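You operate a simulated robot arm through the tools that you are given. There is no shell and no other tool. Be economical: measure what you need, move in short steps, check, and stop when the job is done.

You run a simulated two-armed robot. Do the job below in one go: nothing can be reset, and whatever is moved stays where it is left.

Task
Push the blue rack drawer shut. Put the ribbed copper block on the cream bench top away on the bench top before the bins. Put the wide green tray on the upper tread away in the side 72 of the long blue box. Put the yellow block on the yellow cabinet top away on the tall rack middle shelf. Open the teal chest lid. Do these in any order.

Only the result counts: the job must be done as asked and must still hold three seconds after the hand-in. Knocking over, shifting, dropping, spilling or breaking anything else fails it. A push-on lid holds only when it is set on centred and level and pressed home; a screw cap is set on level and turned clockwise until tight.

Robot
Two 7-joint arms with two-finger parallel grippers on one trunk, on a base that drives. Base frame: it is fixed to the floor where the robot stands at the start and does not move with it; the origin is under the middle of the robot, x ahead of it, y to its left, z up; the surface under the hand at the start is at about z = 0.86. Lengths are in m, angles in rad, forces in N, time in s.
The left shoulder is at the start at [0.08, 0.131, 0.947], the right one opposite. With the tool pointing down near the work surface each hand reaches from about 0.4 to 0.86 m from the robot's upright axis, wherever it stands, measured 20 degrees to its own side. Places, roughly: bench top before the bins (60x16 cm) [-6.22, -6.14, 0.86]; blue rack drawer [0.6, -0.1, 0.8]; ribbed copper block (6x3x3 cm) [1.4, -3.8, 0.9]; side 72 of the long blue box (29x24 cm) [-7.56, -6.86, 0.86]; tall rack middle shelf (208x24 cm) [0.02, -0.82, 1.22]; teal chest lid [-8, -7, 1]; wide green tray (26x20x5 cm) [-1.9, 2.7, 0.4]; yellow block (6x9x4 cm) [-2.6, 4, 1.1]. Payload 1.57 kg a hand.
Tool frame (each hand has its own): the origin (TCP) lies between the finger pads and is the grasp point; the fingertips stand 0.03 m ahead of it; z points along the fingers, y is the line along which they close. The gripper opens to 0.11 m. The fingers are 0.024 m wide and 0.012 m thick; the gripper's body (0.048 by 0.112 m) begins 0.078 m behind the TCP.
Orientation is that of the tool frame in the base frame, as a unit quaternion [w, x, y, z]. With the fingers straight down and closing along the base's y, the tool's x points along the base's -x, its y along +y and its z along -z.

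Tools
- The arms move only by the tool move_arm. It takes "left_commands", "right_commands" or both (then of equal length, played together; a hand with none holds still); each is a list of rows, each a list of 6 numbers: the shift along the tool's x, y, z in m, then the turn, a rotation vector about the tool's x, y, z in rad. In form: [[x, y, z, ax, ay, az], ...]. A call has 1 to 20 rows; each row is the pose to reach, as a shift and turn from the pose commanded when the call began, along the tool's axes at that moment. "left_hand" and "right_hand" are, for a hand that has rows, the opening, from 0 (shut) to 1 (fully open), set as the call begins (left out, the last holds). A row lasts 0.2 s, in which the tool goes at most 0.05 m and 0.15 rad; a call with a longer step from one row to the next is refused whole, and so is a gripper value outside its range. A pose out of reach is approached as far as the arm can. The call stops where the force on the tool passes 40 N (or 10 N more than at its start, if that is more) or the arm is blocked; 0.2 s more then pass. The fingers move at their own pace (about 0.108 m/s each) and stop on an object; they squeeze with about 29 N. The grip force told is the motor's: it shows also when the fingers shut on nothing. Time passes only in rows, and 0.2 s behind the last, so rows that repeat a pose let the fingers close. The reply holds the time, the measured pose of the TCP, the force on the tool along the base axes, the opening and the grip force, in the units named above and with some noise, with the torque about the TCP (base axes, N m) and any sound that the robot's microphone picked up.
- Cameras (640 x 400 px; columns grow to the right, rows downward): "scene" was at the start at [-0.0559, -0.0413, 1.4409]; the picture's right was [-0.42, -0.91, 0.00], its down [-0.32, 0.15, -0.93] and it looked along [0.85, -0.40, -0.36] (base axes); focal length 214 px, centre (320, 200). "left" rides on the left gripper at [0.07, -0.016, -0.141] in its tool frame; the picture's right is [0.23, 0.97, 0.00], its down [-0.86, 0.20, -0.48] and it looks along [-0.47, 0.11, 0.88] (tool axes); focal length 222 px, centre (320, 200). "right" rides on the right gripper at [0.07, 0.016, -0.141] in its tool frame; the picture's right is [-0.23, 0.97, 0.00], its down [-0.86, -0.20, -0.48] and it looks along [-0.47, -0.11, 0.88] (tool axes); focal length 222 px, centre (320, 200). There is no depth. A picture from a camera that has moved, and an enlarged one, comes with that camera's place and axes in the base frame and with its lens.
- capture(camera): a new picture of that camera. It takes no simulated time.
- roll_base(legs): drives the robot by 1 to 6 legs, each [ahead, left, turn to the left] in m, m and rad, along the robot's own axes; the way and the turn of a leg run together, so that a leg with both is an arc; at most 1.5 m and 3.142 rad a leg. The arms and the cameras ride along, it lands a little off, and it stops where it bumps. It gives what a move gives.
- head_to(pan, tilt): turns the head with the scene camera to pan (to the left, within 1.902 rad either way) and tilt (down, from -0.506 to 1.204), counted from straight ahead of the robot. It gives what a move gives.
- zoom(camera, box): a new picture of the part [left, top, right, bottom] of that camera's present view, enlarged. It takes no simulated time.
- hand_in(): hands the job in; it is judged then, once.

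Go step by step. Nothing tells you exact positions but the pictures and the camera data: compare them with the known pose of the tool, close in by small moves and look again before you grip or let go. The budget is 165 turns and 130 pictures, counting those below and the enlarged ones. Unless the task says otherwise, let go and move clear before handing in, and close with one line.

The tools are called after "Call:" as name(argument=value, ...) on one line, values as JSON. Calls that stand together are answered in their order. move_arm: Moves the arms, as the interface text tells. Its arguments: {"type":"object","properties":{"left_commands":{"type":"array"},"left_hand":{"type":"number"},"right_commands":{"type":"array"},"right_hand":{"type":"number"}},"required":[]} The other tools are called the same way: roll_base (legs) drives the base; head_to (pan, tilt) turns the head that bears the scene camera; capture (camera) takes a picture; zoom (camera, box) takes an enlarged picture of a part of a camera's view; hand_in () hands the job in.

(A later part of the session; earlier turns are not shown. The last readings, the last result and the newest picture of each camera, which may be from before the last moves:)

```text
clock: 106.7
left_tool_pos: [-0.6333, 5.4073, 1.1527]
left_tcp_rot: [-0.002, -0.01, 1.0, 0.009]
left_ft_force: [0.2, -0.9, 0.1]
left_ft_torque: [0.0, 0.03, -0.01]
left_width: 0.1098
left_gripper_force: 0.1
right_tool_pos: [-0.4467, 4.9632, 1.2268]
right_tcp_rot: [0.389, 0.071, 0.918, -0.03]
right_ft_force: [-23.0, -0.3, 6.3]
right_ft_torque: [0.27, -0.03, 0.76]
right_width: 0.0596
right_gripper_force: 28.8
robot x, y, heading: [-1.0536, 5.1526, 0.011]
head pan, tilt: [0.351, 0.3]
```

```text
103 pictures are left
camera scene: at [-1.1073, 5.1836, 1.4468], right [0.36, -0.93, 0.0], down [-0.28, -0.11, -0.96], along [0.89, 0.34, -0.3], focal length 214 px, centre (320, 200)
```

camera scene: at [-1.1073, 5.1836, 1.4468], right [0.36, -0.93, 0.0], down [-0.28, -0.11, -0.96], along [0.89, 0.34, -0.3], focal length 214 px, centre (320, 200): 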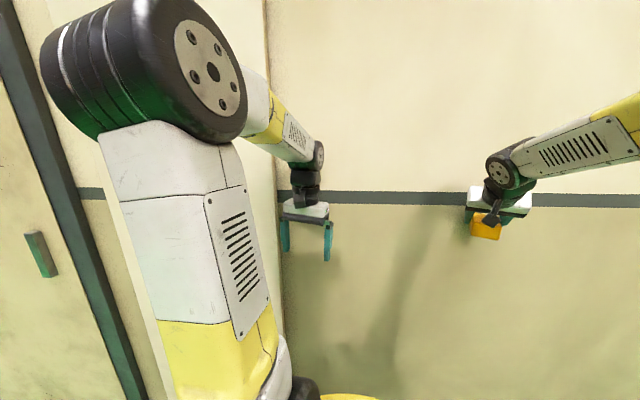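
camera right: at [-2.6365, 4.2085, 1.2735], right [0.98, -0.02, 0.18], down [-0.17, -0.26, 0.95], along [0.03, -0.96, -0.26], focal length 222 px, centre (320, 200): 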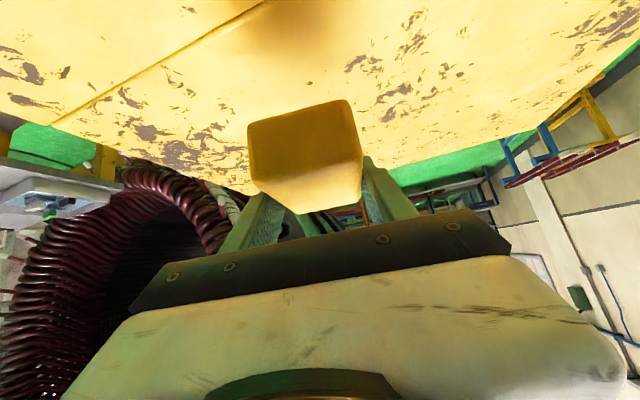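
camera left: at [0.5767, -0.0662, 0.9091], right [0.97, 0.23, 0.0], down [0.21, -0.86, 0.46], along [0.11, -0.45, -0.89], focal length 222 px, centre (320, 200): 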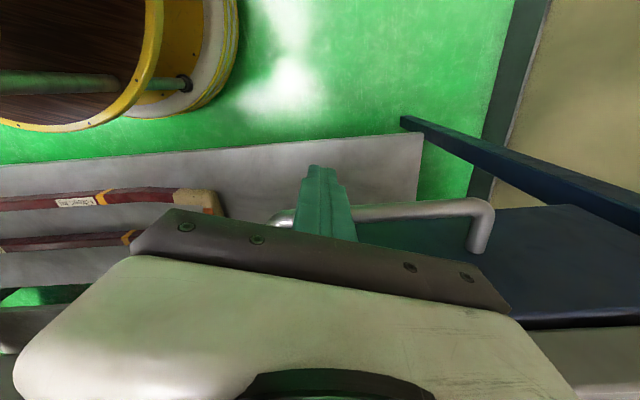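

I bumped the side wall with the held block. I'll back off and look at the grip before going on.

Call:
roll_base(legs=[[-0.45, 0, 0], [0, 0, -1.58]])

Call:
capture(camera="right")

```text
clock: 113.2
left_tool_pos: [-1.2494, 4.7244, 1.154]
left_tcp_rot: [0.002, 0.701, 0.713, 0.009]
left_ft_force: [-0.1, -0.9, -0.1]
left_ft_torque: [-0.03, -0.01, -0.02]
left_width: 0.1099
left_gripper_force: 0.0
right_tool_pos: [-1.6943, 4.5417, 1.2263]
right_tcp_rot: [0.254, 0.7, 0.597, -0.297]
right_ft_force: [0.6, 0.0, -1.6]
right_ft_torque: [-0.03, 0.02, -0.01]
right_width: 0.0599
right_gripper_force: 29.0
robot x, y, heading: [-1.5003, 5.1489, -1.559]
head pan, tilt: [0.351, 0.3]
```

```text
102 pictures are left
camera right: at [-1.6554, 4.6861, 1.2733], right [0.94, -0.31, 0.16], down [-0.24, -0.22, 0.95], along [-0.26, -0.93, -0.28], focal length 222 px, centre (320, 200)
```

right: 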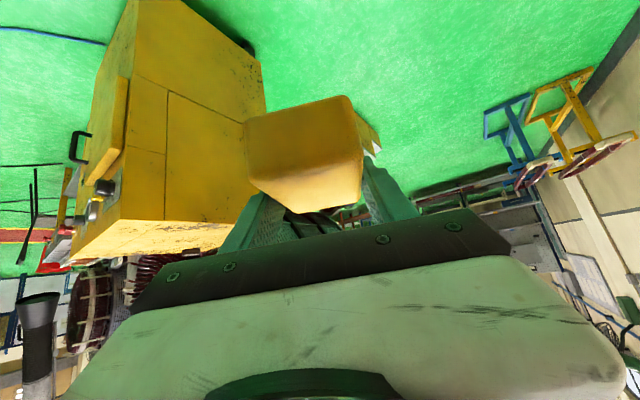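

The block is still gripped, tipped only very slightly. Driving on down the lane.

Call:
roll_base(legs=[[1.35, 0, -0.012], [0, 0.5, 0], [1.4, 0, 0], [1.2, 0, 0]])

Call:
capture(camera="scene")

```text
clock: 134.8
left_tool_pos: [-0.7062, 0.7776, 1.1531]
left_tcp_rot: [0.003, 0.698, 0.716, 0.009]
left_ft_force: [-0.8, -0.1, -0.1]
left_ft_torque: [-0.04, 0.02, -0.03]
left_width: 0.11
left_gripper_force: 0.0
right_tool_pos: [-1.1481, 0.5887, 1.2267]
right_tcp_rot: [0.255, 0.697, 0.601, -0.297]
right_ft_force: [-0.3, 0.5, -1.4]
right_ft_torque: [-0.06, -0.02, -0.01]
right_width: 0.0599
right_gripper_force: 28.9
robot x, y, heading: [-0.9577, 1.1916, -1.55]
head pan, tilt: [0.351, 0.3]
```

```text
101 pictures are left
camera scene: at [-0.93, 1.2472, 1.4469], right [-0.93, -0.36, 0.0], down [-0.11, 0.28, -0.96], along [0.35, -0.89, -0.3], focal length 214 px, centre (320, 200)
```

scene: 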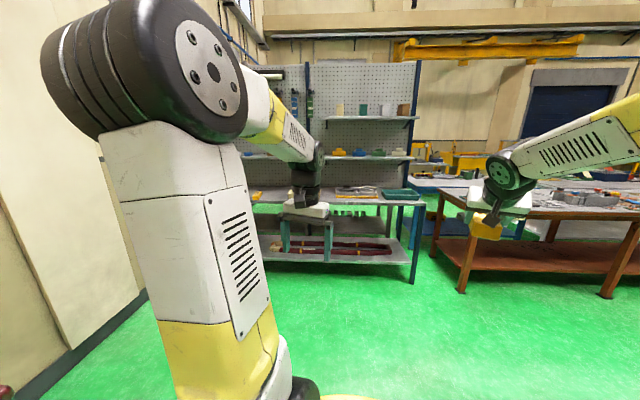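

Call:
roll_base(legs=[[0.5, 0, -0.02], [0, 1.2, 0]])

Call:
head_to(pan=0.1, tilt=0.15)

Call:
capture(camera="scene")

```text
clock: 143.4
left_tool_pos: [0.4804, 0.2544, 1.152]
left_tcp_rot: [0.004, 0.712, 0.702, 0.008]
left_ft_force: [0.0, 0.1, -0.2]
left_ft_torque: [-0.01, 0.03, 0.02]
left_width: 0.1101
left_gripper_force: 0.1
right_tool_pos: [0.0304, 0.0824, 1.2271]
right_tcp_rot: [0.249, 0.709, 0.588, -0.3]
right_ft_force: [-0.3, -0.7, -1.4]
right_ft_torque: [0.0, 0.02, 0.0]
right_width: 0.0599
right_gripper_force: 28.8
robot x, y, heading: [0.2415, 0.6826, -1.588]
head pan, tilt: [0.351, 0.3]
```

```text
clock: 144.2
left_tool_pos: [0.4799, 0.2539, 1.1522]
left_tcp_rot: [0.003, 0.712, 0.702, 0.009]
left_ft_force: [0.2, -0.3, 0.5]
left_ft_torque: [-0.03, 0.0, 0.0]
left_width: 0.1102
left_gripper_force: 0.2
right_tool_pos: [0.0306, 0.0818, 1.226]
right_tcp_rot: [0.249, 0.709, 0.587, -0.301]
right_ft_force: [0.1, 0.6, -1.6]
right_ft_torque: [-0.05, -0.01, 0.03]
right_width: 0.0598
right_gripper_force: 28.9
robot x, y, heading: [0.2415, 0.6841, -1.588]
head pan, tilt: [0.099, 0.15]
```

```text
100 pictures are left
camera scene: at [0.2509, 0.7286, 1.4609], right [-1.0, -0.08, 0.0], down [-0.01, 0.15, -0.99], along [0.08, -0.99, -0.15], focal length 214 px, centre (320, 200)
```

scene: 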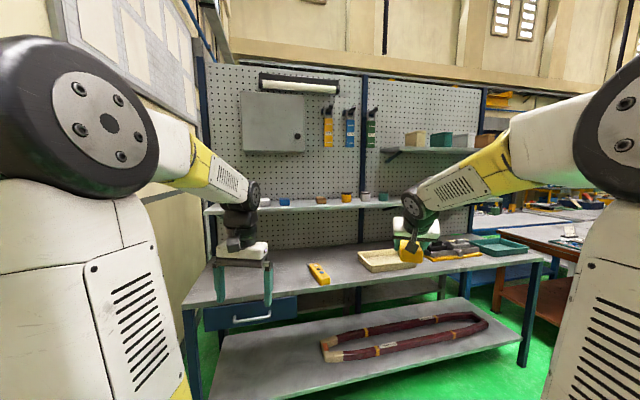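

Call:
zoom(camera="scene", box=[200, 160, 480, 260])

```text
2.29 times, centred on (340, 210) of scene
camera zoom: at [0.2509, 0.7286, 1.4609], right [-1.0, -0.08, 0.0], down [-0.01, 0.15, -0.99], along [0.08, -0.99, -0.15], focal length 490 px, centre (274, 177)
```

zoom: 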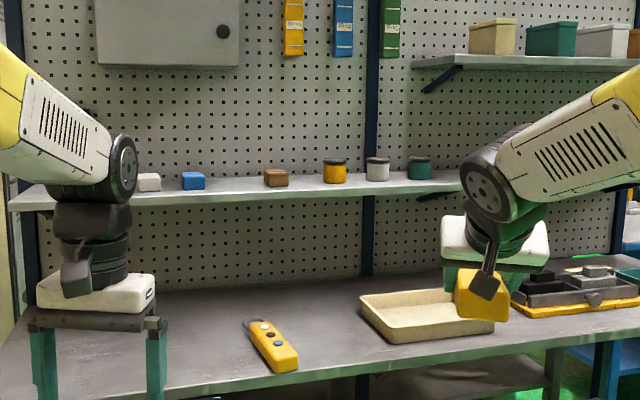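

The shelf has a free gap of about 19 cm between the blue and the wooden blocks, centred at x ≈ 0.50. I'll square the hand, raise it, and drive up to the bench.

Call:
move_arm(right_commands=[[-0.015, 0.026, -0.021, -0.061, 0, -0.06], [-0.03, 0.052, -0.042, -0.123, 0, -0.119], [-0.0435, 0.0786, -0.0628, -0.123, 0, -0.119]])

Call:
roll_base(legs=[[0, 0.39, 0.017], [0.45, 0, 0]])

Call:
head_to(pan=-0.1, tilt=0.35)

Call:
capture(camera="scene")

Call:
capture(camera="right")

```text
clock: 145.0
left_tool_pos: [0.4798, 0.2543, 1.1537]
left_tcp_rot: [0.004, 0.712, 0.702, 0.009]
left_ft_force: [0.2, -0.6, 0.1]
left_ft_torque: [-0.06, -0.02, 0.0]
left_width: 0.1102
left_gripper_force: 0.0
right_tool_pos: [0.1103, 0.0831, 1.3002]
right_tcp_rot: [0.274, 0.656, 0.646, -0.278]
right_ft_force: [-0.4, -1.0, -1.4]
right_ft_torque: [-0.03, 0.01, 0.0]
right_width: 0.0598
right_gripper_force: 28.9
robot x, y, heading: [0.2399, 0.6837, -1.588]
head pan, tilt: [0.099, 0.15]
```

```text
clock: 149.7
left_tool_pos: [0.8744, -0.1979, 1.152]
left_tcp_rot: [0.004, 0.707, 0.707, 0.009]
left_ft_force: [-0.2, -0.8, 0.3]
left_ft_torque: [-0.01, 0.03, -0.02]
left_width: 0.1099
left_gripper_force: 0.0
right_tool_pos: [0.5074, -0.3734, 1.3013]
right_tcp_rot: [0.276, 0.652, 0.65, -0.277]
right_ft_force: [0.3, -0.3, -1.0]
right_ft_torque: [-0.06, 0.01, 0.0]
right_width: 0.0598
right_gripper_force: 29.3
robot x, y, heading: [0.6286, 0.2307, -1.579]
head pan, tilt: [0.099, 0.15]
```

```text
clock: 150.5
left_tool_pos: [0.8747, -0.1974, 1.153]
left_tcp_rot: [0.003, 0.706, 0.708, 0.009]
left_ft_force: [-0.4, 0.1, -0.9]
left_ft_torque: [-0.02, 0.01, -0.01]
left_width: 0.11
left_gripper_force: 0.0
right_tool_pos: [0.5079, -0.3747, 1.301]
right_tcp_rot: [0.275, 0.652, 0.65, -0.276]
right_ft_force: [0.7, -0.7, -1.6]
right_ft_torque: [-0.02, 0.04, 0.02]
right_width: 0.0601
right_gripper_force: 28.9
robot x, y, heading: [0.629, 0.2264, -1.574]
head pan, tilt: [-0.099, 0.351]
```

```text
98 pictures are left
camera scene: at [0.6198, 0.273, 1.4423], right [-0.99, 0.1, 0.0], down [0.04, 0.34, -0.94], along [-0.1, -0.93, -0.34], focal length 214 px, centre (320, 200)
```

scene: 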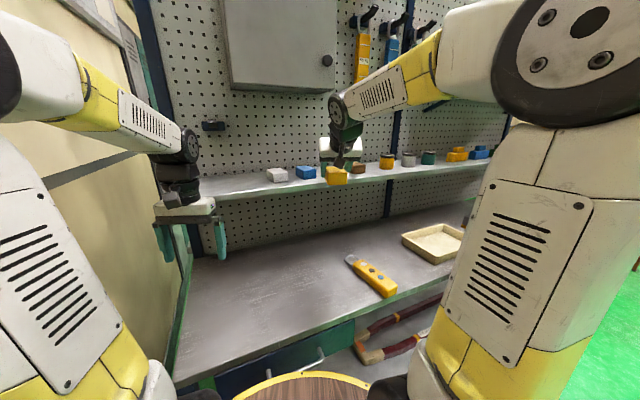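

```text
97 pictures are left
camera right: at [0.5232, -0.2246, 1.3481], right [0.97, -0.16, 0.16], down [-0.2, -0.25, 0.95], along [-0.11, -0.95, -0.28], focal length 222 px, centre (320, 200)
```

right: 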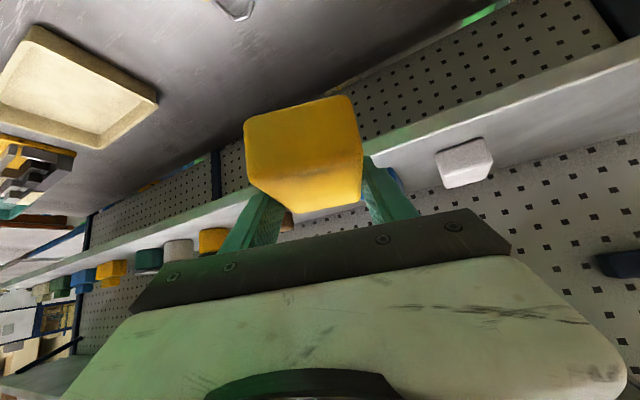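

Call:
zoom(camera="scene", box=[240, 120, 400, 220])

```text
4.00 times, centred on (320, 170) of scene
camera zoom: at [0.6198, 0.273, 1.4423], right [-0.99, 0.1, 0.0], down [0.04, 0.34, -0.94], along [-0.1, -0.93, -0.34], focal length 858 px, centre (320, 320)
```

zoom: 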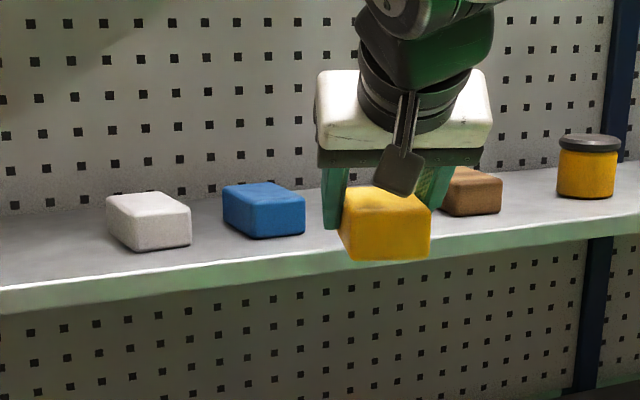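

The rack turns out to stand rotated by about 0.32 rad, and the free gap's middle is near (0.46, -0.65). I'll square the robot to the rack and line up with the gap.

Call:
roll_base(legs=[[-0.1, 0, 0.326], [0.07, -0.28, 0]])

Call:
head_to(pan=-0.1, tilt=0.35)

Call:
zoom(camera="scene", box=[160, 100, 480, 300])

```text
clock: 153.5
left_tool_pos: [0.7372, -0.1539, 1.1526]
left_tcp_rot: [0.002, 0.585, 0.811, 0.009]
left_ft_force: [-0.1, 0.5, 0.5]
left_ft_torque: [-0.02, -0.02, 0.03]
left_width: 0.11
left_gripper_force: 0.0
right_tool_pos: [0.4439, -0.4364, 1.3013]
right_tcp_rot: [0.317, 0.539, 0.747, -0.228]
right_ft_force: [0.6, -0.8, -3.0]
right_ft_torque: [-0.05, -0.01, -0.02]
right_width: 0.0596
right_gripper_force: 29.0
robot x, y, heading: [0.3743, 0.1702, -1.249]
head pan, tilt: [-0.099, 0.351]
```

```text
clock: 154.1
left_tool_pos: [0.7379, -0.1539, 1.1533]
left_tcp_rot: [0.002, 0.585, 0.811, 0.01]
left_ft_force: [-0.1, -0.4, -0.8]
left_ft_torque: [-0.03, 0.04, -0.02]
left_width: 0.1102
left_gripper_force: 0.1
right_tool_pos: [0.4448, -0.4371, 1.3007]
right_tcp_rot: [0.316, 0.539, 0.746, -0.228]
right_ft_force: [0.0, 0.5, -1.5]
right_ft_torque: [-0.05, -0.04, 0.01]
right_width: 0.0598
right_gripper_force: 29.6
robot x, y, heading: [0.3726, 0.1735, -1.255]
head pan, tilt: [-0.099, 0.351]
```

```text
2.00 times, centred on (320, 200) of scene
camera zoom: at [0.3468, 0.213, 1.4422], right [-0.98, -0.22, 0.0], down [-0.07, 0.34, -0.94], along [0.2, -0.92, -0.34], focal length 429 px, centre (320, 200)
```

zoom: 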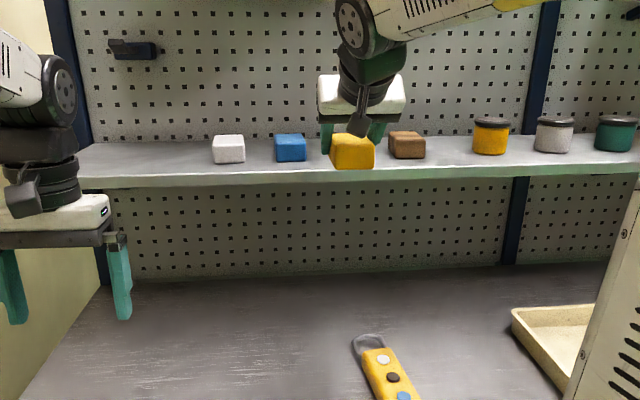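

Call:
move_arm(right_commands=[[-0.0, -0.025, 0.0, 0, 0, 0], [-0.02, -0.048, 0.02, 0, 0, 0], [-0.05, -0.048, 0.052, 0, 0, 0], [-0.08, -0.048, 0.083, 0, 0, 0], [-0.11, -0.048, 0.114, 0, 0, 0], [-0.138, -0.048, 0.1427, 0, 0, 0]])

Call:
zoom(camera="scene", box=[240, 110, 440, 235])

Call:
capture(camera="right")

```text
clock: 155.5
left_tool_pos: [0.7373, -0.1531, 1.1528]
left_tcp_rot: [0.002, 0.585, 0.811, 0.009]
left_ft_force: [-0.4, 1.1, -0.2]
left_ft_torque: [-0.05, 0.05, 0.01]
left_width: 0.1101
left_gripper_force: 0.0
right_tool_pos: [0.4622, -0.6406, 1.3002]
right_tcp_rot: [0.316, 0.54, 0.746, -0.229]
right_ft_force: [-0.6, 1.5, -1.1]
right_ft_torque: [0.01, 0.02, 0.05]
right_width: 0.0598
right_gripper_force: 28.8
robot x, y, heading: [0.3712, 0.176, -1.253]
head pan, tilt: [-0.099, 0.351]
```

```text
3.20 times, centred on (340, 172) of scene
camera zoom: at [0.3466, 0.2134, 1.4422], right [-0.98, -0.22, 0.0], down [-0.07, 0.34, -0.94], along [0.2, -0.92, -0.34], focal length 686 px, centre (256, 288)
```

zoom: 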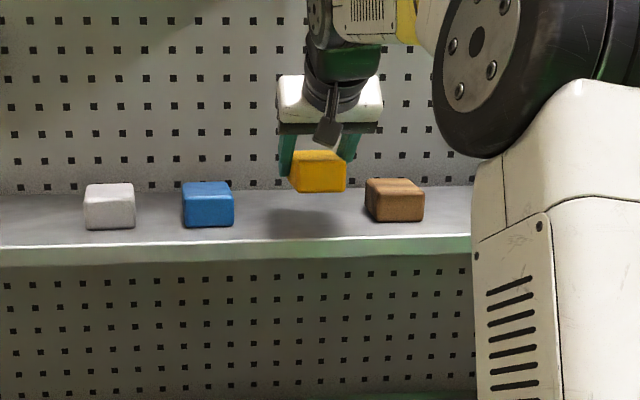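

```text
93 pictures are left
camera right: at [0.4296, -0.4939, 1.3474], right [0.97, 0.16, 0.16], down [-0.11, -0.3, 0.95], along [0.2, -0.94, -0.28], focal length 222 px, centre (320, 200)
```

right: 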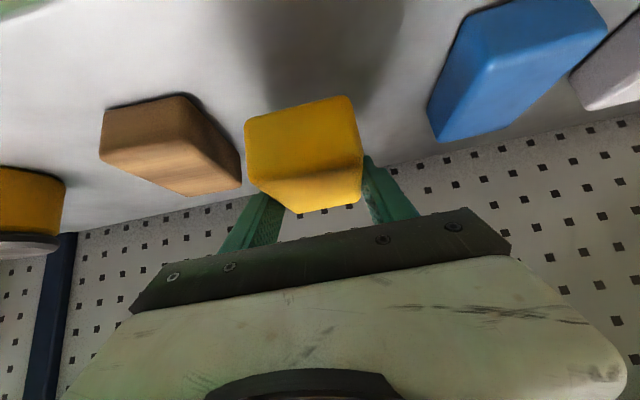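

The block is a bit toward the wooden one; I'll shift left 2 cm and lower gently until it touches.

Call:
move_arm(right_commands=[[0, 0.01, 0, 0, 0, 0], [0, 0.02, 0, 0, 0, 0], [0.014, 0.02, 0.014, 0, 0, 0], [0.025, 0.02, 0.0245, 0, 0, 0], [0.029, 0.02, 0.028, 0, 0, 0], [0.032, 0.02, 0.031, 0, 0, 0], [0.035, 0.02, 0.034, 0, 0, 0]])

Call:
zoom(camera="scene", box=[260, 130, 420, 230])

```text
clock: 157.1
left_tool_pos: [0.7378, -0.1541, 1.1534]
left_tcp_rot: [0.002, 0.584, 0.812, 0.009]
left_ft_force: [-0.2, 0.1, 0.5]
left_ft_torque: [0.04, -0.01, 0.01]
left_width: 0.1099
left_gripper_force: 0.1
right_tool_pos: [0.4797, -0.6335, 1.2563]
right_tcp_rot: [0.319, 0.538, 0.745, -0.231]
right_ft_force: [-0.5, 0.7, 19.3]
right_ft_torque: [-0.33, 0.0, 0.16]
right_width: 0.0598
right_gripper_force: 28.8
robot x, y, heading: [0.371, 0.1722, -1.255]
head pan, tilt: [-0.099, 0.351]
```

```text
4.00 times, centred on (340, 180) of scene
camera zoom: at [0.3467, 0.2139, 1.4422], right [-0.98, -0.22, 0.0], down [-0.07, 0.34, -0.94], along [0.2, -0.92, -0.34], focal length 858 px, centre (240, 280)
```

zoom: 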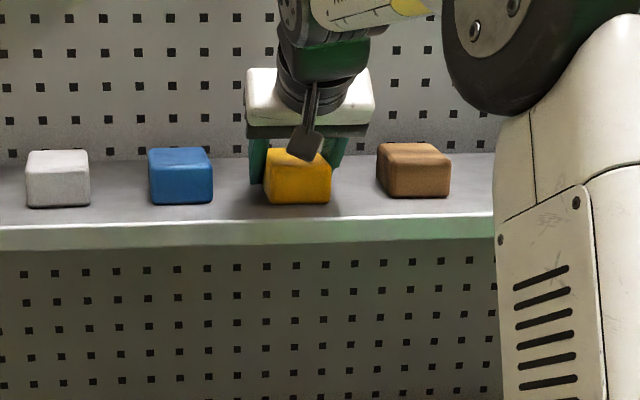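

Call:
move_arm(right_commands=[[-0.0015, 0, -0.0015, 0, 0, 0]])

Call:
move_arm(right_commands=[[0, 0, 0, 0, 0, 0], [0, 0, 0, 0, 0, 0], [0, 0, -0.02, 0, 0, 0], [0, 0, -0.05, 0, 0, 0], [0, 0, -0.1, 0, 0, 0], [0.02, 0, -0.14, 0, 0, 0], [0.03, 0, -0.18, 0, 0, 0]], right_hand=0.78)

Call:
zoom(camera="scene", box=[260, 130, 420, 230])

```text
clock: 157.5
left_tool_pos: [0.7372, -0.1531, 1.1535]
left_tcp_rot: [0.002, 0.585, 0.811, 0.01]
left_ft_force: [-0.7, 0.7, -0.5]
left_ft_torque: [0.05, -0.02, -0.01]
left_width: 0.11
left_gripper_force: 0.1
right_tool_pos: [0.4797, -0.6338, 1.2558]
right_tcp_rot: [0.318, 0.539, 0.745, -0.23]
right_ft_force: [0.3, -1.6, 17.7]
right_ft_torque: [-0.48, -0.14, 0.0]
right_width: 0.0595
right_gripper_force: 29.3
robot x, y, heading: [0.3709, 0.172, -1.256]
head pan, tilt: [-0.099, 0.351]
```

```text
clock: 159.1
left_tool_pos: [0.7371, -0.1534, 1.1523]
left_tcp_rot: [0.001, 0.585, 0.811, 0.009]
left_ft_force: [0.0, -0.9, 0.0]
left_ft_torque: [0.05, 0.01, -0.01]
left_width: 0.1102
left_gripper_force: 0.0
right_tool_pos: [0.4333, -0.4911, 1.3592]
right_tcp_rot: [0.316, 0.539, 0.746, -0.229]
right_ft_force: [-0.4, -1.2, -0.3]
right_ft_torque: [0.02, 0.04, -0.02]
right_width: 0.0858
right_gripper_force: 0.1
robot x, y, heading: [0.3709, 0.1733, -1.251]
head pan, tilt: [-0.099, 0.351]
```

```text
4.00 times, centred on (340, 180) of scene
camera zoom: at [0.3469, 0.2127, 1.4422], right [-0.98, -0.22, 0.0], down [-0.07, 0.34, -0.94], along [0.2, -0.92, -0.34], focal length 858 px, centre (240, 280)
```

zoom: 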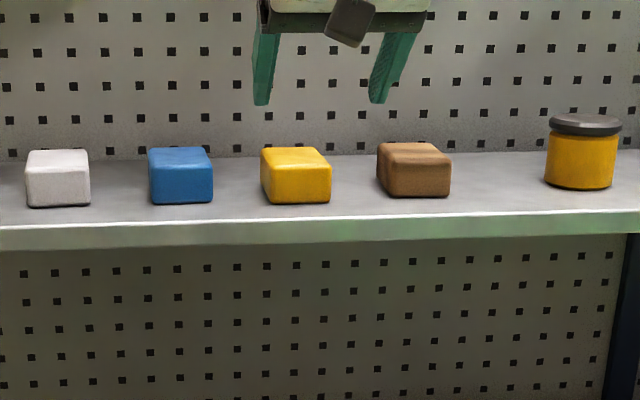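

The yellow block is on the shelf. Now I'll back away, tuck the right hand and look for the way to the copper block.

Call:
roll_base(legs=[[-0.5, 0, 0]])

Call:
move_arm(right_commands=[[0.043, -0.014, -0.004, 0, 0.114, 0], [0.087, -0.028, -0.008, 0, 0.228, 0], [0.13, -0.042, -0.012, 0, 0.343, 0], [0.174, -0.056, -0.015, 0, 0.457, 0], [0.217, -0.07, -0.019, 0, 0.571, 0], [0.26, -0.085, -0.022, 0, 0.686, 0], [0.304, -0.1, -0.0255, 0, 0.8, 0]], right_hand=1)

Call:
head_to(pan=-0.9, tilt=0.1)

Call:
capture(camera="scene")

```text
clock: 162.0
left_tool_pos: [0.5819, 0.3212, 1.1535]
left_tcp_rot: [0.002, 0.584, 0.812, 0.009]
left_ft_force: [-0.1, -0.5, -0.1]
left_ft_torque: [-0.01, 0.01, 0.03]
left_width: 0.1102
left_gripper_force: 0.2
right_tool_pos: [0.2797, -0.0174, 1.3596]
right_tcp_rot: [0.317, 0.538, 0.747, -0.228]
right_ft_force: [0.9, 1.5, 0.0]
right_ft_torque: [-0.01, -0.01, -0.04]
right_width: 0.0856
right_gripper_force: 0.1
robot x, y, heading: [0.2179, 0.6469, -1.253]
head pan, tilt: [-0.099, 0.351]
```

```text
clock: 163.6
left_tool_pos: [0.582, 0.3204, 1.153]
left_tcp_rot: [0.003, 0.583, 0.812, 0.009]
left_ft_force: [0.0, 1.0, 0.0]
left_ft_torque: [0.0, 0.03, 0.0]
left_width: 0.1102
left_gripper_force: 0.1
right_tool_pos: [0.1139, 0.1688, 1.1577]
right_tcp_rot: [0.0, 0.584, 0.812, 0.0]
right_ft_force: [-0.4, -1.0, -0.7]
right_ft_torque: [-0.08, -0.02, 0.0]
right_width: 0.1103
right_gripper_force: 0.1
robot x, y, heading: [0.2125, 0.6466, -1.25]
head pan, tilt: [-0.099, 0.351]
```

```text
clock: 164.8
left_tool_pos: [0.5824, 0.3211, 1.1526]
left_tcp_rot: [0.002, 0.583, 0.812, 0.009]
left_ft_force: [0.3, 0.5, 0.2]
left_ft_torque: [-0.02, -0.02, 0.0]
left_width: 0.1098
left_gripper_force: 0.0
right_tool_pos: [0.1131, 0.1686, 1.1594]
right_tcp_rot: [0.001, 0.585, 0.811, -0.002]
right_ft_force: [0.7, 0.3, 0.9]
right_ft_torque: [-0.01, 0.01, -0.02]
right_width: 0.1101
right_gripper_force: 0.1
robot x, y, heading: [0.2122, 0.6502, -1.255]
head pan, tilt: [-0.901, 0.099]
```

```text
90 pictures are left
camera scene: at [0.1197, 0.7004, 1.4656], right [-0.84, 0.55, 0.0], down [0.05, 0.08, -0.99], along [-0.55, -0.83, -0.1], focal length 214 px, centre (320, 200)
```

scene: 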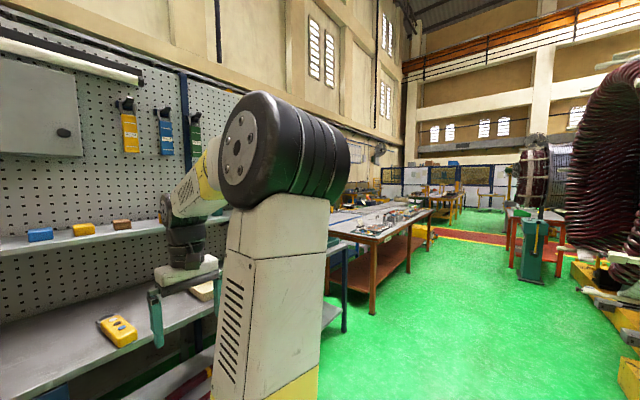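

The hall and its furniture run along a line rotated about 18°; the cream bench and the other places lie in a row behind this one. I'll drive down the aisle past the brown bench.

Call:
roll_base(legs=[[0, 0, -1.567], [1.4, 0.1, 0], [1.4, 0, 0], [1.3, 0, 0]])

Call:
head_to(pan=0.5, tilt=0.15)

Call:
capture(camera="scene")

Call:
head_to(pan=1.4, tilt=0.15)

Call:
capture(camera="scene")

```text
clock: 188.3
left_tool_pos: [-3.9646, -1.1518, 1.1526]
left_tcp_rot: [0.008, 0.986, 0.167, 0.004]
left_ft_force: [0.4, -0.3, 0.5]
left_ft_torque: [0.01, -0.01, -0.01]
left_width: 0.1099
left_gripper_force: 0.1
right_tool_pos: [-4.1213, -0.6832, 1.1584]
right_tcp_rot: [0.001, 0.986, 0.166, -0.002]
right_ft_force: [-0.2, 0.0, 0.7]
right_ft_torque: [0.01, -0.03, -0.04]
right_width: 0.1102
right_gripper_force: 0.0
robot x, y, heading: [-3.6466, -0.7765, -2.806]
head pan, tilt: [-0.901, 0.099]
```

```text
clock: 189.9
left_tool_pos: [-3.9634, -1.1497, 1.1527]
left_tcp_rot: [0.008, 0.986, 0.167, 0.005]
left_ft_force: [0.8, 0.6, 1.0]
left_ft_torque: [-0.04, 0.01, 0.01]
left_width: 0.11
left_gripper_force: 0.0
right_tool_pos: [-4.1222, -0.6839, 1.1583]
right_tcp_rot: [0.001, 0.986, 0.166, -0.001]
right_ft_force: [-1.5, 0.3, 0.4]
right_ft_torque: [0.03, 0.02, 0.0]
right_width: 0.11
right_gripper_force: 0.0
robot x, y, heading: [-3.6415, -0.7793, -2.811]
head pan, tilt: [0.499, 0.15]
```

```text
89 pictures are left
camera scene: at [-3.5733, -0.8034, 1.4609], right [-0.74, 0.67, 0.0], down [0.1, 0.11, -0.99], along [-0.67, -0.73, -0.15], focal length 214 px, centre (320, 200)
```

scene: 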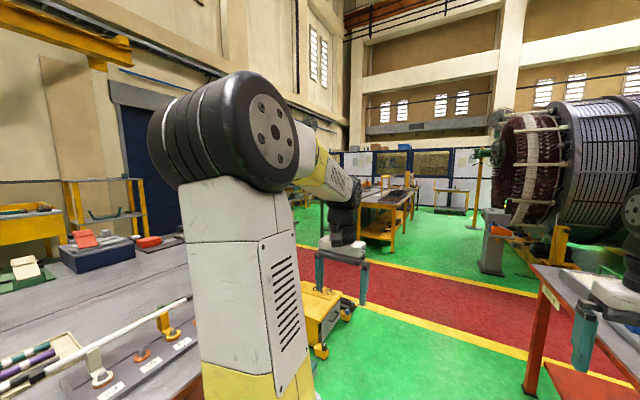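

```text
clock: 191.1
left_tool_pos: [-3.964, -1.1504, 1.1545]
left_tcp_rot: [0.008, 0.986, 0.168, 0.005]
left_ft_force: [-0.6, 0.7, 0.6]
left_ft_torque: [0.01, 0.03, 0.0]
left_width: 0.11
left_gripper_force: 0.1
right_tool_pos: [-4.1212, -0.6824, 1.1572]
right_tcp_rot: [0.0, 0.986, 0.167, -0.001]
right_ft_force: [0.6, -0.5, 0.0]
right_ft_torque: [0.02, 0.0, 0.0]
right_width: 0.11
right_gripper_force: 0.1
robot x, y, heading: [-3.6424, -0.7802, -2.809]
head pan, tilt: [1.4, 0.15]
```

```text
88 pictures are left
camera scene: at [-3.4959, -0.8265, 1.4609], right [-0.99, -0.16, 0.0], down [-0.02, 0.15, -0.99], along [0.16, -0.98, -0.15], focal length 214 px, centre (320, 200)
```

scene: 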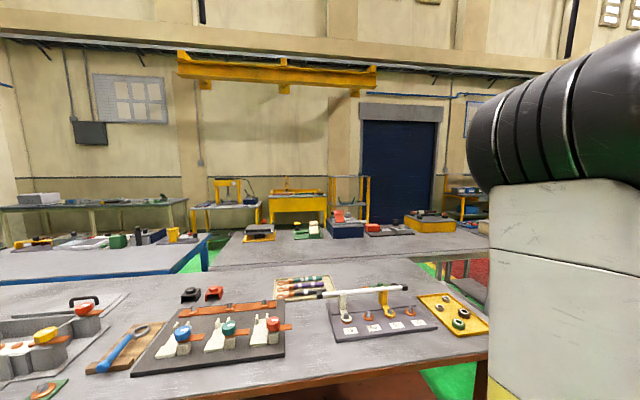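

The cream bench lies along the far wall to the left. I'll go on to the red walkway, turn left into it and look.

Call:
roll_base(legs=[[1.3, 0.05, 0], [1.25, 0, 0], [0, 0, 1.56]])

Call:
head_to(pan=0.0, tilt=0.25)

Call:
capture(camera="scene")

```text
clock: 207.4
left_tool_pos: [-5.7003, -1.97, 1.153]
left_tcp_rot: [0.003, 0.584, 0.812, 0.009]
left_ft_force: [-0.1, 1.0, 0.4]
left_ft_torque: [-0.02, 0.05, 0.02]
left_width: 0.1098
left_gripper_force: 0.1
right_tool_pos: [-6.1682, -2.1204, 1.1577]
right_tcp_rot: [0.001, 0.584, 0.811, 0.0]
right_ft_force: [-0.2, -0.5, 0.0]
right_ft_torque: [0.01, -0.02, 0.01]
right_width: 0.1102
right_gripper_force: 0.1
robot x, y, heading: [-6.0681, -1.6448, -1.249]
head pan, tilt: [1.4, 0.15]
```

```text
clock: 209.0
left_tool_pos: [-5.699, -1.9696, 1.1533]
left_tcp_rot: [0.002, 0.584, 0.812, 0.009]
left_ft_force: [-0.5, -0.1, 0.4]
left_ft_torque: [0.02, 0.03, -0.01]
left_width: 0.1098
left_gripper_force: 0.0
right_tool_pos: [-6.1697, -2.1206, 1.1572]
right_tcp_rot: [0.0, 0.585, 0.811, 0.0]
right_ft_force: [0.1, 0.0, 0.2]
right_ft_torque: [0.02, 0.0, 0.0]
right_width: 0.1099
right_gripper_force: 0.0
robot x, y, heading: [-6.0677, -1.6386, -1.248]
head pan, tilt: [0.0, 0.25]
```

```text
87 pictures are left
camera scene: at [-6.0823, -1.6012, 1.4517], right [-0.95, -0.31, 0.0], down [-0.08, 0.23, -0.97], along [0.3, -0.92, -0.25], focal length 214 px, centre (320, 200)
```

scene: 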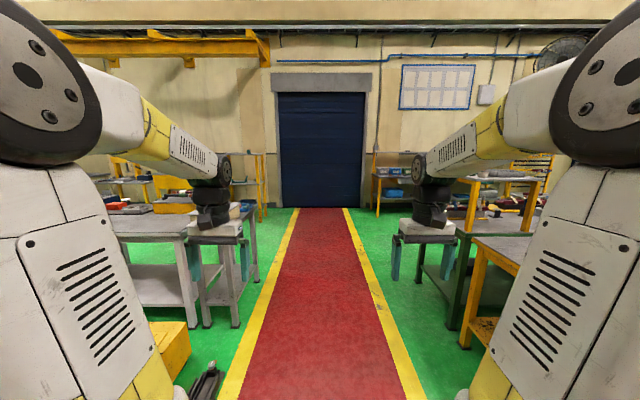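

The red walkway leads to a cross aisle before the wall; the blue-bin rack (target bench top) is at its far right. I'll go down, turn left and look along the aisle toward the cream bench.

Call:
roll_base(legs=[[1.5, 0, 0], [1.5, 0, 0], [0, 0, 1.57]])

Call:
head_to(pan=-0.15, tilt=0.25)

Call:
capture(camera="scene")

```text
clock: 227.3
left_tool_pos: [-4.8046, -4.1136, 1.1533]
left_tcp_rot: [-0.004, -0.168, 0.986, 0.007]
left_ft_force: [-0.1, 0.6, -0.7]
left_ft_torque: [0.01, 0.04, -0.02]
left_width: 0.1097
left_gripper_force: 0.1
right_tool_pos: [-4.6464, -4.5799, 1.1583]
right_tcp_rot: [0.001, -0.167, 0.986, 0.001]
right_ft_force: [0.1, 0.0, -0.3]
right_ft_torque: [0.0, 0.03, -0.02]
right_width: 0.1099
right_gripper_force: 0.1
robot x, y, heading: [-5.126, -4.4836, 0.329]
head pan, tilt: [0.0, 0.25]
```

```text
clock: 228.0
left_tool_pos: [-4.803, -4.1139, 1.1523]
left_tcp_rot: [-0.004, -0.168, 0.986, 0.008]
left_ft_force: [-0.1, 0.0, -0.6]
left_ft_torque: [-0.01, 0.03, -0.01]
left_width: 0.1098
left_gripper_force: 0.2
right_tool_pos: [-4.6456, -4.5803, 1.1584]
right_tcp_rot: [0.001, -0.167, 0.986, 0.0]
right_ft_force: [-1.0, -0.1, -0.5]
right_ft_torque: [-0.03, 0.0, 0.01]
right_width: 0.11
right_gripper_force: 0.1
robot x, y, heading: [-5.1246, -4.4874, 0.335]
head pan, tilt: [-0.15, 0.25]
```

```text
86 pictures are left
camera scene: at [-5.1654, -4.5162, 1.4516], right [0.18, -0.98, 0.0], down [-0.24, -0.05, -0.97], along [0.95, 0.18, -0.25], focal length 214 px, centre (320, 200)
```

scene: 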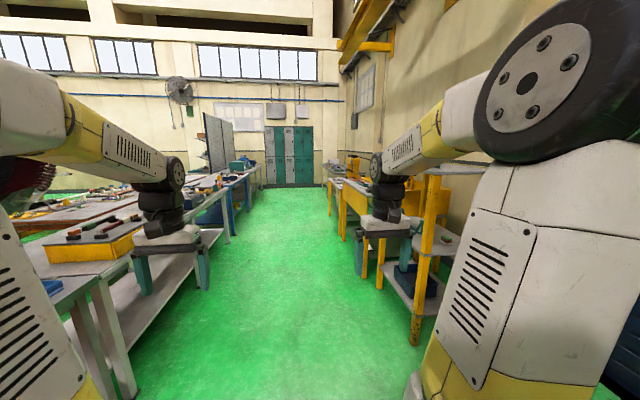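

The aisle is clear. Driving along it toward the cream bench.

Call:
roll_base(legs=[[1.5, 0, -0.01], [1.5, 0, 0], [1.5, 0, 0]])

Call:
head_to(pan=-0.35, tilt=0.3)

Call:
capture(camera="scene")

```text
clock: 249.4
left_tool_pos: [-0.5316, -2.7142, 1.1537]
left_tcp_rot: [-0.004, -0.155, 0.988, 0.009]
left_ft_force: [0.1, 0.0, -0.5]
left_ft_torque: [-0.03, -0.02, 0.01]
left_width: 0.1099
left_gripper_force: 0.2
right_tool_pos: [-0.3835, -3.1851, 1.1581]
right_tcp_rot: [0.001, -0.152, 0.988, 0.0]
right_ft_force: [0.3, 0.3, -0.1]
right_ft_torque: [-0.01, -0.01, 0.0]
right_width: 0.11
right_gripper_force: 0.1
robot x, y, heading: [-0.8651, -3.0786, 0.301]
head pan, tilt: [-0.15, 0.25]
```

```text
clock: 250.1
left_tool_pos: [-0.5298, -2.7141, 1.1529]
left_tcp_rot: [-0.004, -0.155, 0.988, 0.008]
left_ft_force: [-0.1, -0.1, 0.1]
left_ft_torque: [0.02, 0.0, -0.01]
left_width: 0.1101
left_gripper_force: 0.1
right_tool_pos: [-0.385, -3.1843, 1.1581]
right_tcp_rot: [0.001, -0.153, 0.988, -0.001]
right_ft_force: [-0.4, 0.5, 0.3]
right_ft_torque: [0.04, 0.03, 0.01]
right_width: 0.1099
right_gripper_force: 0.0
robot x, y, heading: [-0.8633, -3.0727, 0.307]
head pan, tilt: [-0.351, 0.3]
```

```text
85 pictures are left
camera scene: at [-0.9013, -3.1248, 1.4469], right [-0.04, -1.0, 0.0], down [-0.3, 0.01, -0.96], along [0.95, -0.04, -0.3], focal length 214 px, centre (320, 200)
```

scene: 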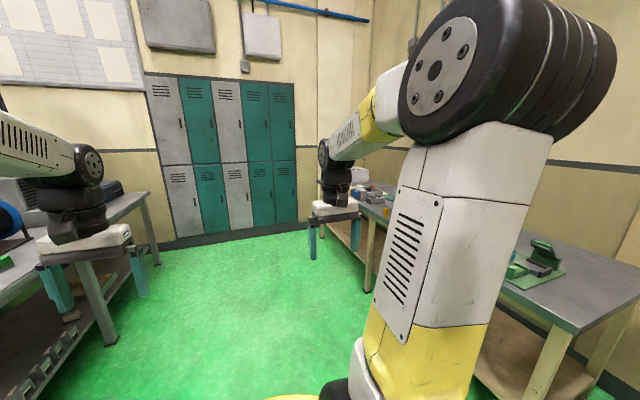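

Call:
roll_base(legs=[[1.2, 0, 0.01], [0.8, 0, 0.006], [0, 0, -1.571]])

Call:
head_to(pan=0, tilt=0.4)

Call:
capture(camera="scene")

```text
clock: 263.9
left_tool_pos: [1.4158, -2.7797, 1.1524]
left_tcp_rot: [0.003, 0.58, 0.815, 0.008]
left_ft_force: [-0.7, 0.0, -0.8]
left_ft_torque: [0.0, -0.02, 0.01]
left_width: 0.1102
left_gripper_force: 0.1
right_tool_pos: [0.9471, -2.9373, 1.1571]
right_tcp_rot: [0.0, 0.581, 0.814, -0.001]
right_ft_force: [0.5, -0.1, 0.2]
right_ft_torque: [0.02, 0.01, 0.0]
right_width: 0.1099
right_gripper_force: 0.0
robot x, y, heading: [1.0415, -2.4562, -1.242]
head pan, tilt: [-0.351, 0.3]
```

```text
clock: 264.8
left_tool_pos: [1.4153, -2.779, 1.1526]
left_tcp_rot: [0.002, 0.58, 0.815, 0.009]
left_ft_force: [-0.8, 0.8, -0.2]
left_ft_torque: [-0.02, -0.02, 0.01]
left_width: 0.11
left_gripper_force: 0.0
right_tool_pos: [0.9484, -2.937, 1.1592]
right_tcp_rot: [0.001, 0.581, 0.814, -0.001]
right_ft_force: [0.6, -0.3, -0.1]
right_ft_torque: [0.0, -0.01, 0.02]
right_width: 0.1097
right_gripper_force: 0.0
robot x, y, heading: [1.0443, -2.4566, -1.24]
head pan, tilt: [0.0, 0.4]
```

```text
84 pictures are left
camera scene: at [1.0281, -2.4153, 1.4377], right [-0.95, -0.32, 0.0], down [-0.13, 0.37, -0.92], along [0.3, -0.87, -0.39], focal length 214 px, centre (320, 200)
```

scene: 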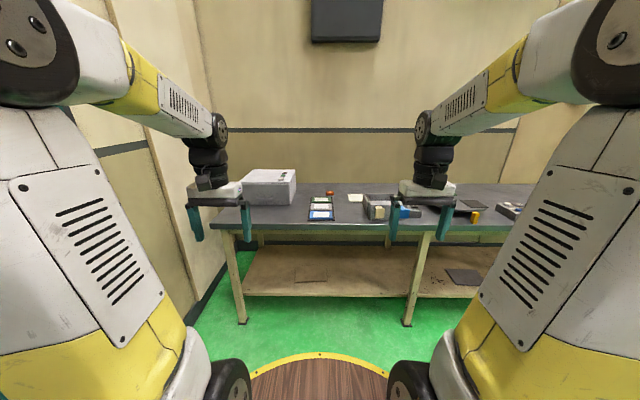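

Call:
zoom(camera="scene", box=[290, 170, 450, 270])

```text
4.00 times, centred on (370, 220) of scene
camera zoom: at [1.0281, -2.4153, 1.4377], right [-0.95, -0.32, 0.0], down [-0.13, 0.37, -0.92], along [0.3, -0.87, -0.39], focal length 858 px, centre (120, 120)
```

zoom: 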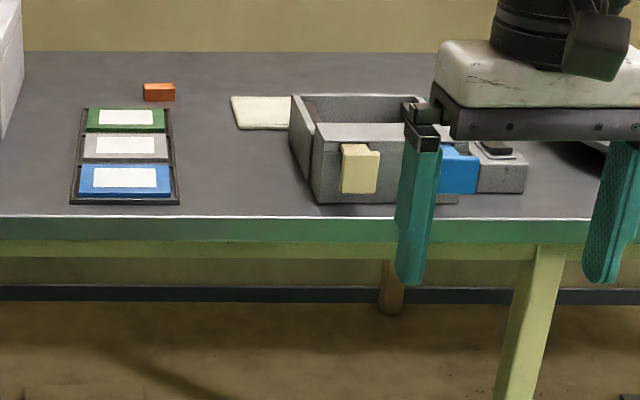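

The copper block is near (1.43, -3.79), behind the small coloured card tray. I'll drive up to the bench edge.

Call:
roll_base(legs=[[0.4, 0.05, 0], [0.2, 0, 0]])

Call:
head_to(pan=0, tilt=0.55)

Call:
capture(camera="scene")

```text
clock: 268.5
left_tool_pos: [1.6566, -3.3288, 1.1534]
left_tcp_rot: [0.003, 0.578, 0.816, 0.01]
left_ft_force: [-0.1, 0.0, -0.2]
left_ft_torque: [-0.02, -0.05, -0.01]
left_width: 0.11
left_gripper_force: 0.0
right_tool_pos: [1.1894, -3.4874, 1.1567]
right_tcp_rot: [0.001, 0.58, 0.815, -0.001]
right_ft_force: [-0.6, -0.1, 0.6]
right_ft_torque: [-0.04, -0.03, 0.03]
right_width: 0.1101
right_gripper_force: 0.1
robot x, y, heading: [1.287, -3.0073, -1.24]
head pan, tilt: [0.0, 0.4]
```

```text
clock: 269.2
left_tool_pos: [1.6564, -3.3286, 1.153]
left_tcp_rot: [0.003, 0.579, 0.815, 0.009]
left_ft_force: [0.1, 0.1, 0.3]
left_ft_torque: [0.02, -0.02, 0.03]
left_width: 0.1098
left_gripper_force: 0.0
right_tool_pos: [1.1902, -3.487, 1.1579]
right_tcp_rot: [0.0, 0.58, 0.814, 0.0]
right_ft_force: [0.0, -0.5, 1.4]
right_ft_torque: [-0.01, -0.02, 0.02]
right_width: 0.1097
right_gripper_force: 0.2
robot x, y, heading: [1.2844, -3.0059, -1.238]
head pan, tilt: [0.0, 0.55]
```

```text
82 pictures are left
camera scene: at [1.2687, -2.9627, 1.424], right [-0.95, -0.33, 0.0], down [-0.17, 0.49, -0.85], along [0.28, -0.81, -0.52], focal length 214 px, centre (320, 200)
```

scene: 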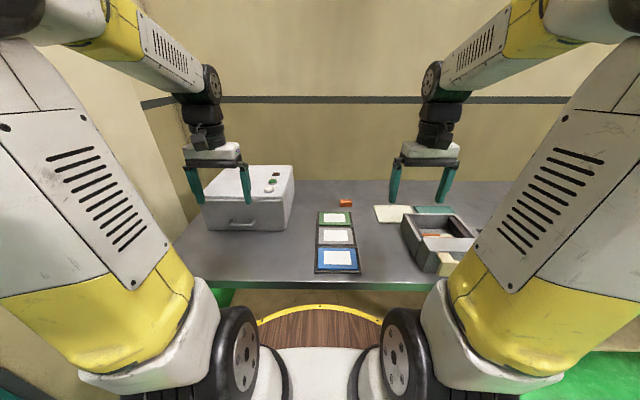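

Call:
move_arm(right_commands=[[-0.04, 0.03, 0, 0, 0, 0], [-0.08, 0.06, 0, 0, 0, 0], [-0.12, 0.09, 0.01, 0, 0, 0], [-0.16, 0.12, 0.02, 0, 0, 0], [-0.2, 0.129, 0.03, 0, 0, 0], [-0.24, 0.129, 0.05, 0, 0, 0], [-0.28, 0.129, 0.07, 0, 0, 0], [-0.32, 0.129, 0.09, 0, 0, 0], [-0.36, 0.129, 0.11, 0, 0, 0]])

Call:
capture(camera="right")

```text
refused: row 3 steps farther than a row can; nothing moved
```

```text
81 pictures are left
camera right: at [1.1819, -3.4163, 1.2976], right [0.99, 0.1, 0.0], down [0.09, -0.87, 0.48], along [0.05, -0.48, -0.88], focal length 222 px, centre (320, 200)
```

right: 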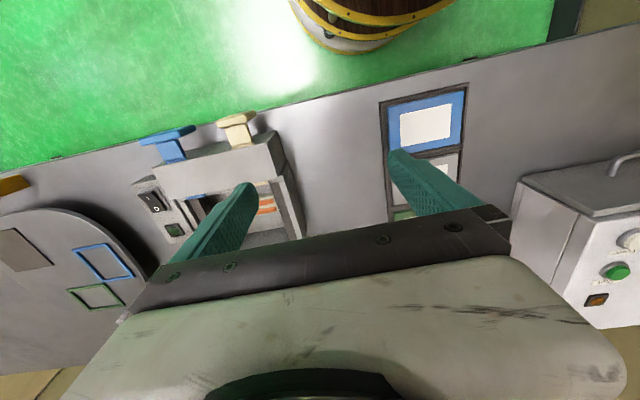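

Call:
move_arm(right_commands=[[-0.035, 0.025, 0, 0, 0, 0], [-0.07, 0.05, 0, 0, 0, 0], [-0.105, 0.075, 0.01, 0, 0, 0], [-0.14, 0.1, 0.02, 0, 0, 0], [-0.175, 0.125, 0.03, 0, 0, 0], [-0.21, 0.129, 0.045, 0, 0, 0], [-0.25, 0.129, 0.06, 0, 0, 0], [-0.29, 0.129, 0.08, 0, 0, 0], [-0.33, 0.129, 0.095, 0, 0, 0], [-0.36, 0.129, 0.11, 0, 0, 0]])

Call:
capture(camera="right")

```text
clock: 271.4
left_tool_pos: [1.6568, -3.3301, 1.152]
left_tcp_rot: [0.003, 0.578, 0.816, 0.009]
left_ft_force: [0.6, 0.8, 0.7]
left_ft_torque: [-0.04, -0.02, 0.01]
left_width: 0.1102
left_gripper_force: 0.1
right_tool_pos: [1.4298, -3.7842, 1.0489]
right_tcp_rot: [0.001, 0.58, 0.815, 0.0]
right_ft_force: [-0.3, 0.4, 0.3]
right_ft_torque: [0.0, -0.06, 0.01]
right_width: 0.1103
right_gripper_force: 0.1
robot x, y, heading: [1.2823, -3.007, -1.24]
head pan, tilt: [0.0, 0.55]
```

```text
80 pictures are left
camera right: at [1.4216, -3.7143, 1.1887], right [0.99, 0.1, 0.0], down [0.09, -0.87, 0.48], along [0.05, -0.48, -0.88], focal length 222 px, centre (320, 200)
```

right: 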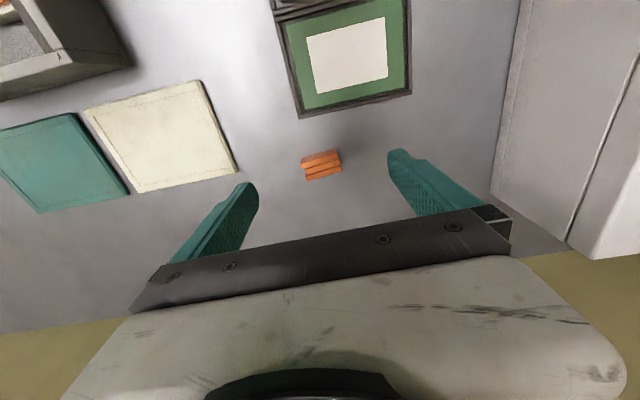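

Call:
zoom(camera="right", box=[260, 120, 420, 220])

```text
4.00 times, centred on (340, 170) of right
camera zoom: at [1.4216, -3.7143, 1.1887], right [0.99, 0.1, 0.0], down [0.09, -0.87, 0.48], along [0.05, -0.48, -0.88], focal length 888 px, centre (240, 320)
```

zoom: 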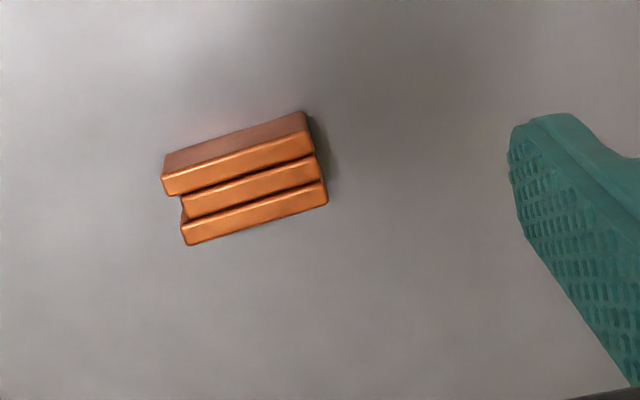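

Call:
move_arm(right_commands=[[-0.02, -0.004, 0.02, 0, 0, -0.055], [-0.043, -0.008, 0.05, 0, 0, -0.055], [-0.043, -0.008, 0.08, 0, 0, -0.055], [-0.043, -0.008, 0.11, 0, 0, -0.055]])

Call:
zoom(camera="right", box=[180, 80, 500, 280])

```text
clock: 272.4
left_tool_pos: [1.6569, -3.3291, 1.1533]
left_tcp_rot: [0.002, 0.579, 0.815, 0.009]
left_ft_force: [0.0, 0.8, 0.1]
left_ft_torque: [-0.05, 0.0, 0.01]
left_width: 0.11
left_gripper_force: 0.1
right_tool_pos: [1.4341, -3.8224, 0.9385]
right_tcp_rot: [0.0, 0.558, 0.83, 0.0]
right_ft_force: [-0.1, -0.2, 0.3]
right_ft_torque: [0.02, -0.03, -0.02]
right_width: 0.1101
right_gripper_force: 0.1
right hand out of reach, approached as far as the arm can: row 2, 3, 4
robot x, y, heading: [1.2895, -3.0085, -1.237]
head pan, tilt: [0.0, 0.55]
```

```text
2.00 times, centred on (340, 180) of right
camera zoom: at [1.4224, -3.7514, 1.0783], right [0.99, 0.16, 0.0], down [0.14, -0.87, 0.48], along [0.08, -0.47, -0.88], focal length 444 px, centre (280, 240)
```

zoom: 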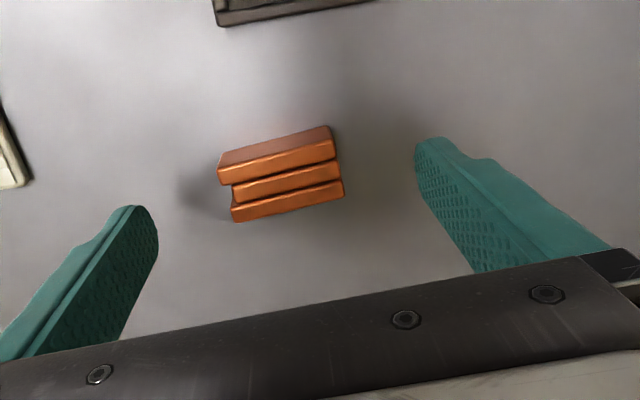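

Well centred. Lower, grip and lift.

Call:
move_arm(right_commands=[[0, 0, 0.025, 0, 0, 0], [0, 0, 0.04, 0, 0, 0], [0, 0, 0.047, 0, 0, 0], [0, 0, 0.052, 0, 0, 0]])

Call:
move_arm(right_commands=[[0, 0, 0, 0, 0, 0], [0, 0, 0, 0, 0, 0], [0, 0, 0, 0, 0, 0], [0, 0, 0, 0, 0, 0], [0, 0, -0.02, 0, 0, 0], [0.02, 0, -0.05, 0, 0, 0], [0.05, 0, -0.08, 0, 0, 0], [0.09, 0, -0.1, 0, 0, 0]], right_hand=0)

Call:
capture(camera="right")

```text
clock: 273.4
left_tool_pos: [1.6573, -3.3285, 1.1536]
left_tcp_rot: [0.003, 0.578, 0.816, 0.009]
left_ft_force: [1.0, -0.1, -0.1]
left_ft_torque: [0.02, 0.0, 0.02]
left_width: 0.1102
left_gripper_force: 0.1
right_tool_pos: [1.4336, -3.8222, 0.8904]
right_tcp_rot: [0.002, 0.557, 0.831, -0.001]
right_ft_force: [-4.1, 8.9, 27.0]
right_ft_torque: [0.56, 0.17, 0.2]
right_width: 0.1104
right_gripper_force: 0.1
robot x, y, heading: [1.2847, -3.0098, -1.238]
head pan, tilt: [0.0, 0.55]
```

```text
clock: 275.2
left_tool_pos: [1.6579, -3.33, 1.1528]
left_tcp_rot: [0.002, 0.578, 0.816, 0.01]
left_ft_force: [-0.2, 0.0, -1.8]
left_ft_torque: [0.03, 0.01, 0.01]
left_width: 0.1102
left_gripper_force: 0.0
right_tool_pos: [1.3994, -3.74, 0.9845]
right_tcp_rot: [0.001, 0.557, 0.831, -0.001]
right_ft_force: [-1.4, 0.5, -2.8]
right_ft_torque: [0.05, 0.04, 0.01]
right_width: 0.0557
right_gripper_force: 29.0
robot x, y, heading: [1.2852, -3.0091, -1.239]
head pan, tilt: [0.0, 0.55]
```

```text
77 pictures are left
camera right: at [1.3879, -3.6695, 1.1244], right [0.99, 0.16, 0.0], down [0.14, -0.87, 0.48], along [0.08, -0.47, -0.88], focal length 222 px, centre (320, 200)
```

right: 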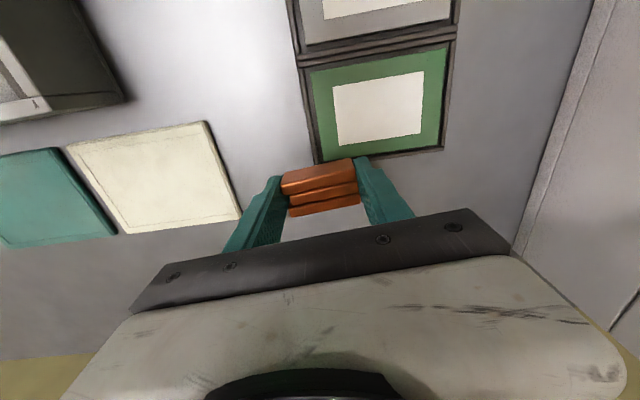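

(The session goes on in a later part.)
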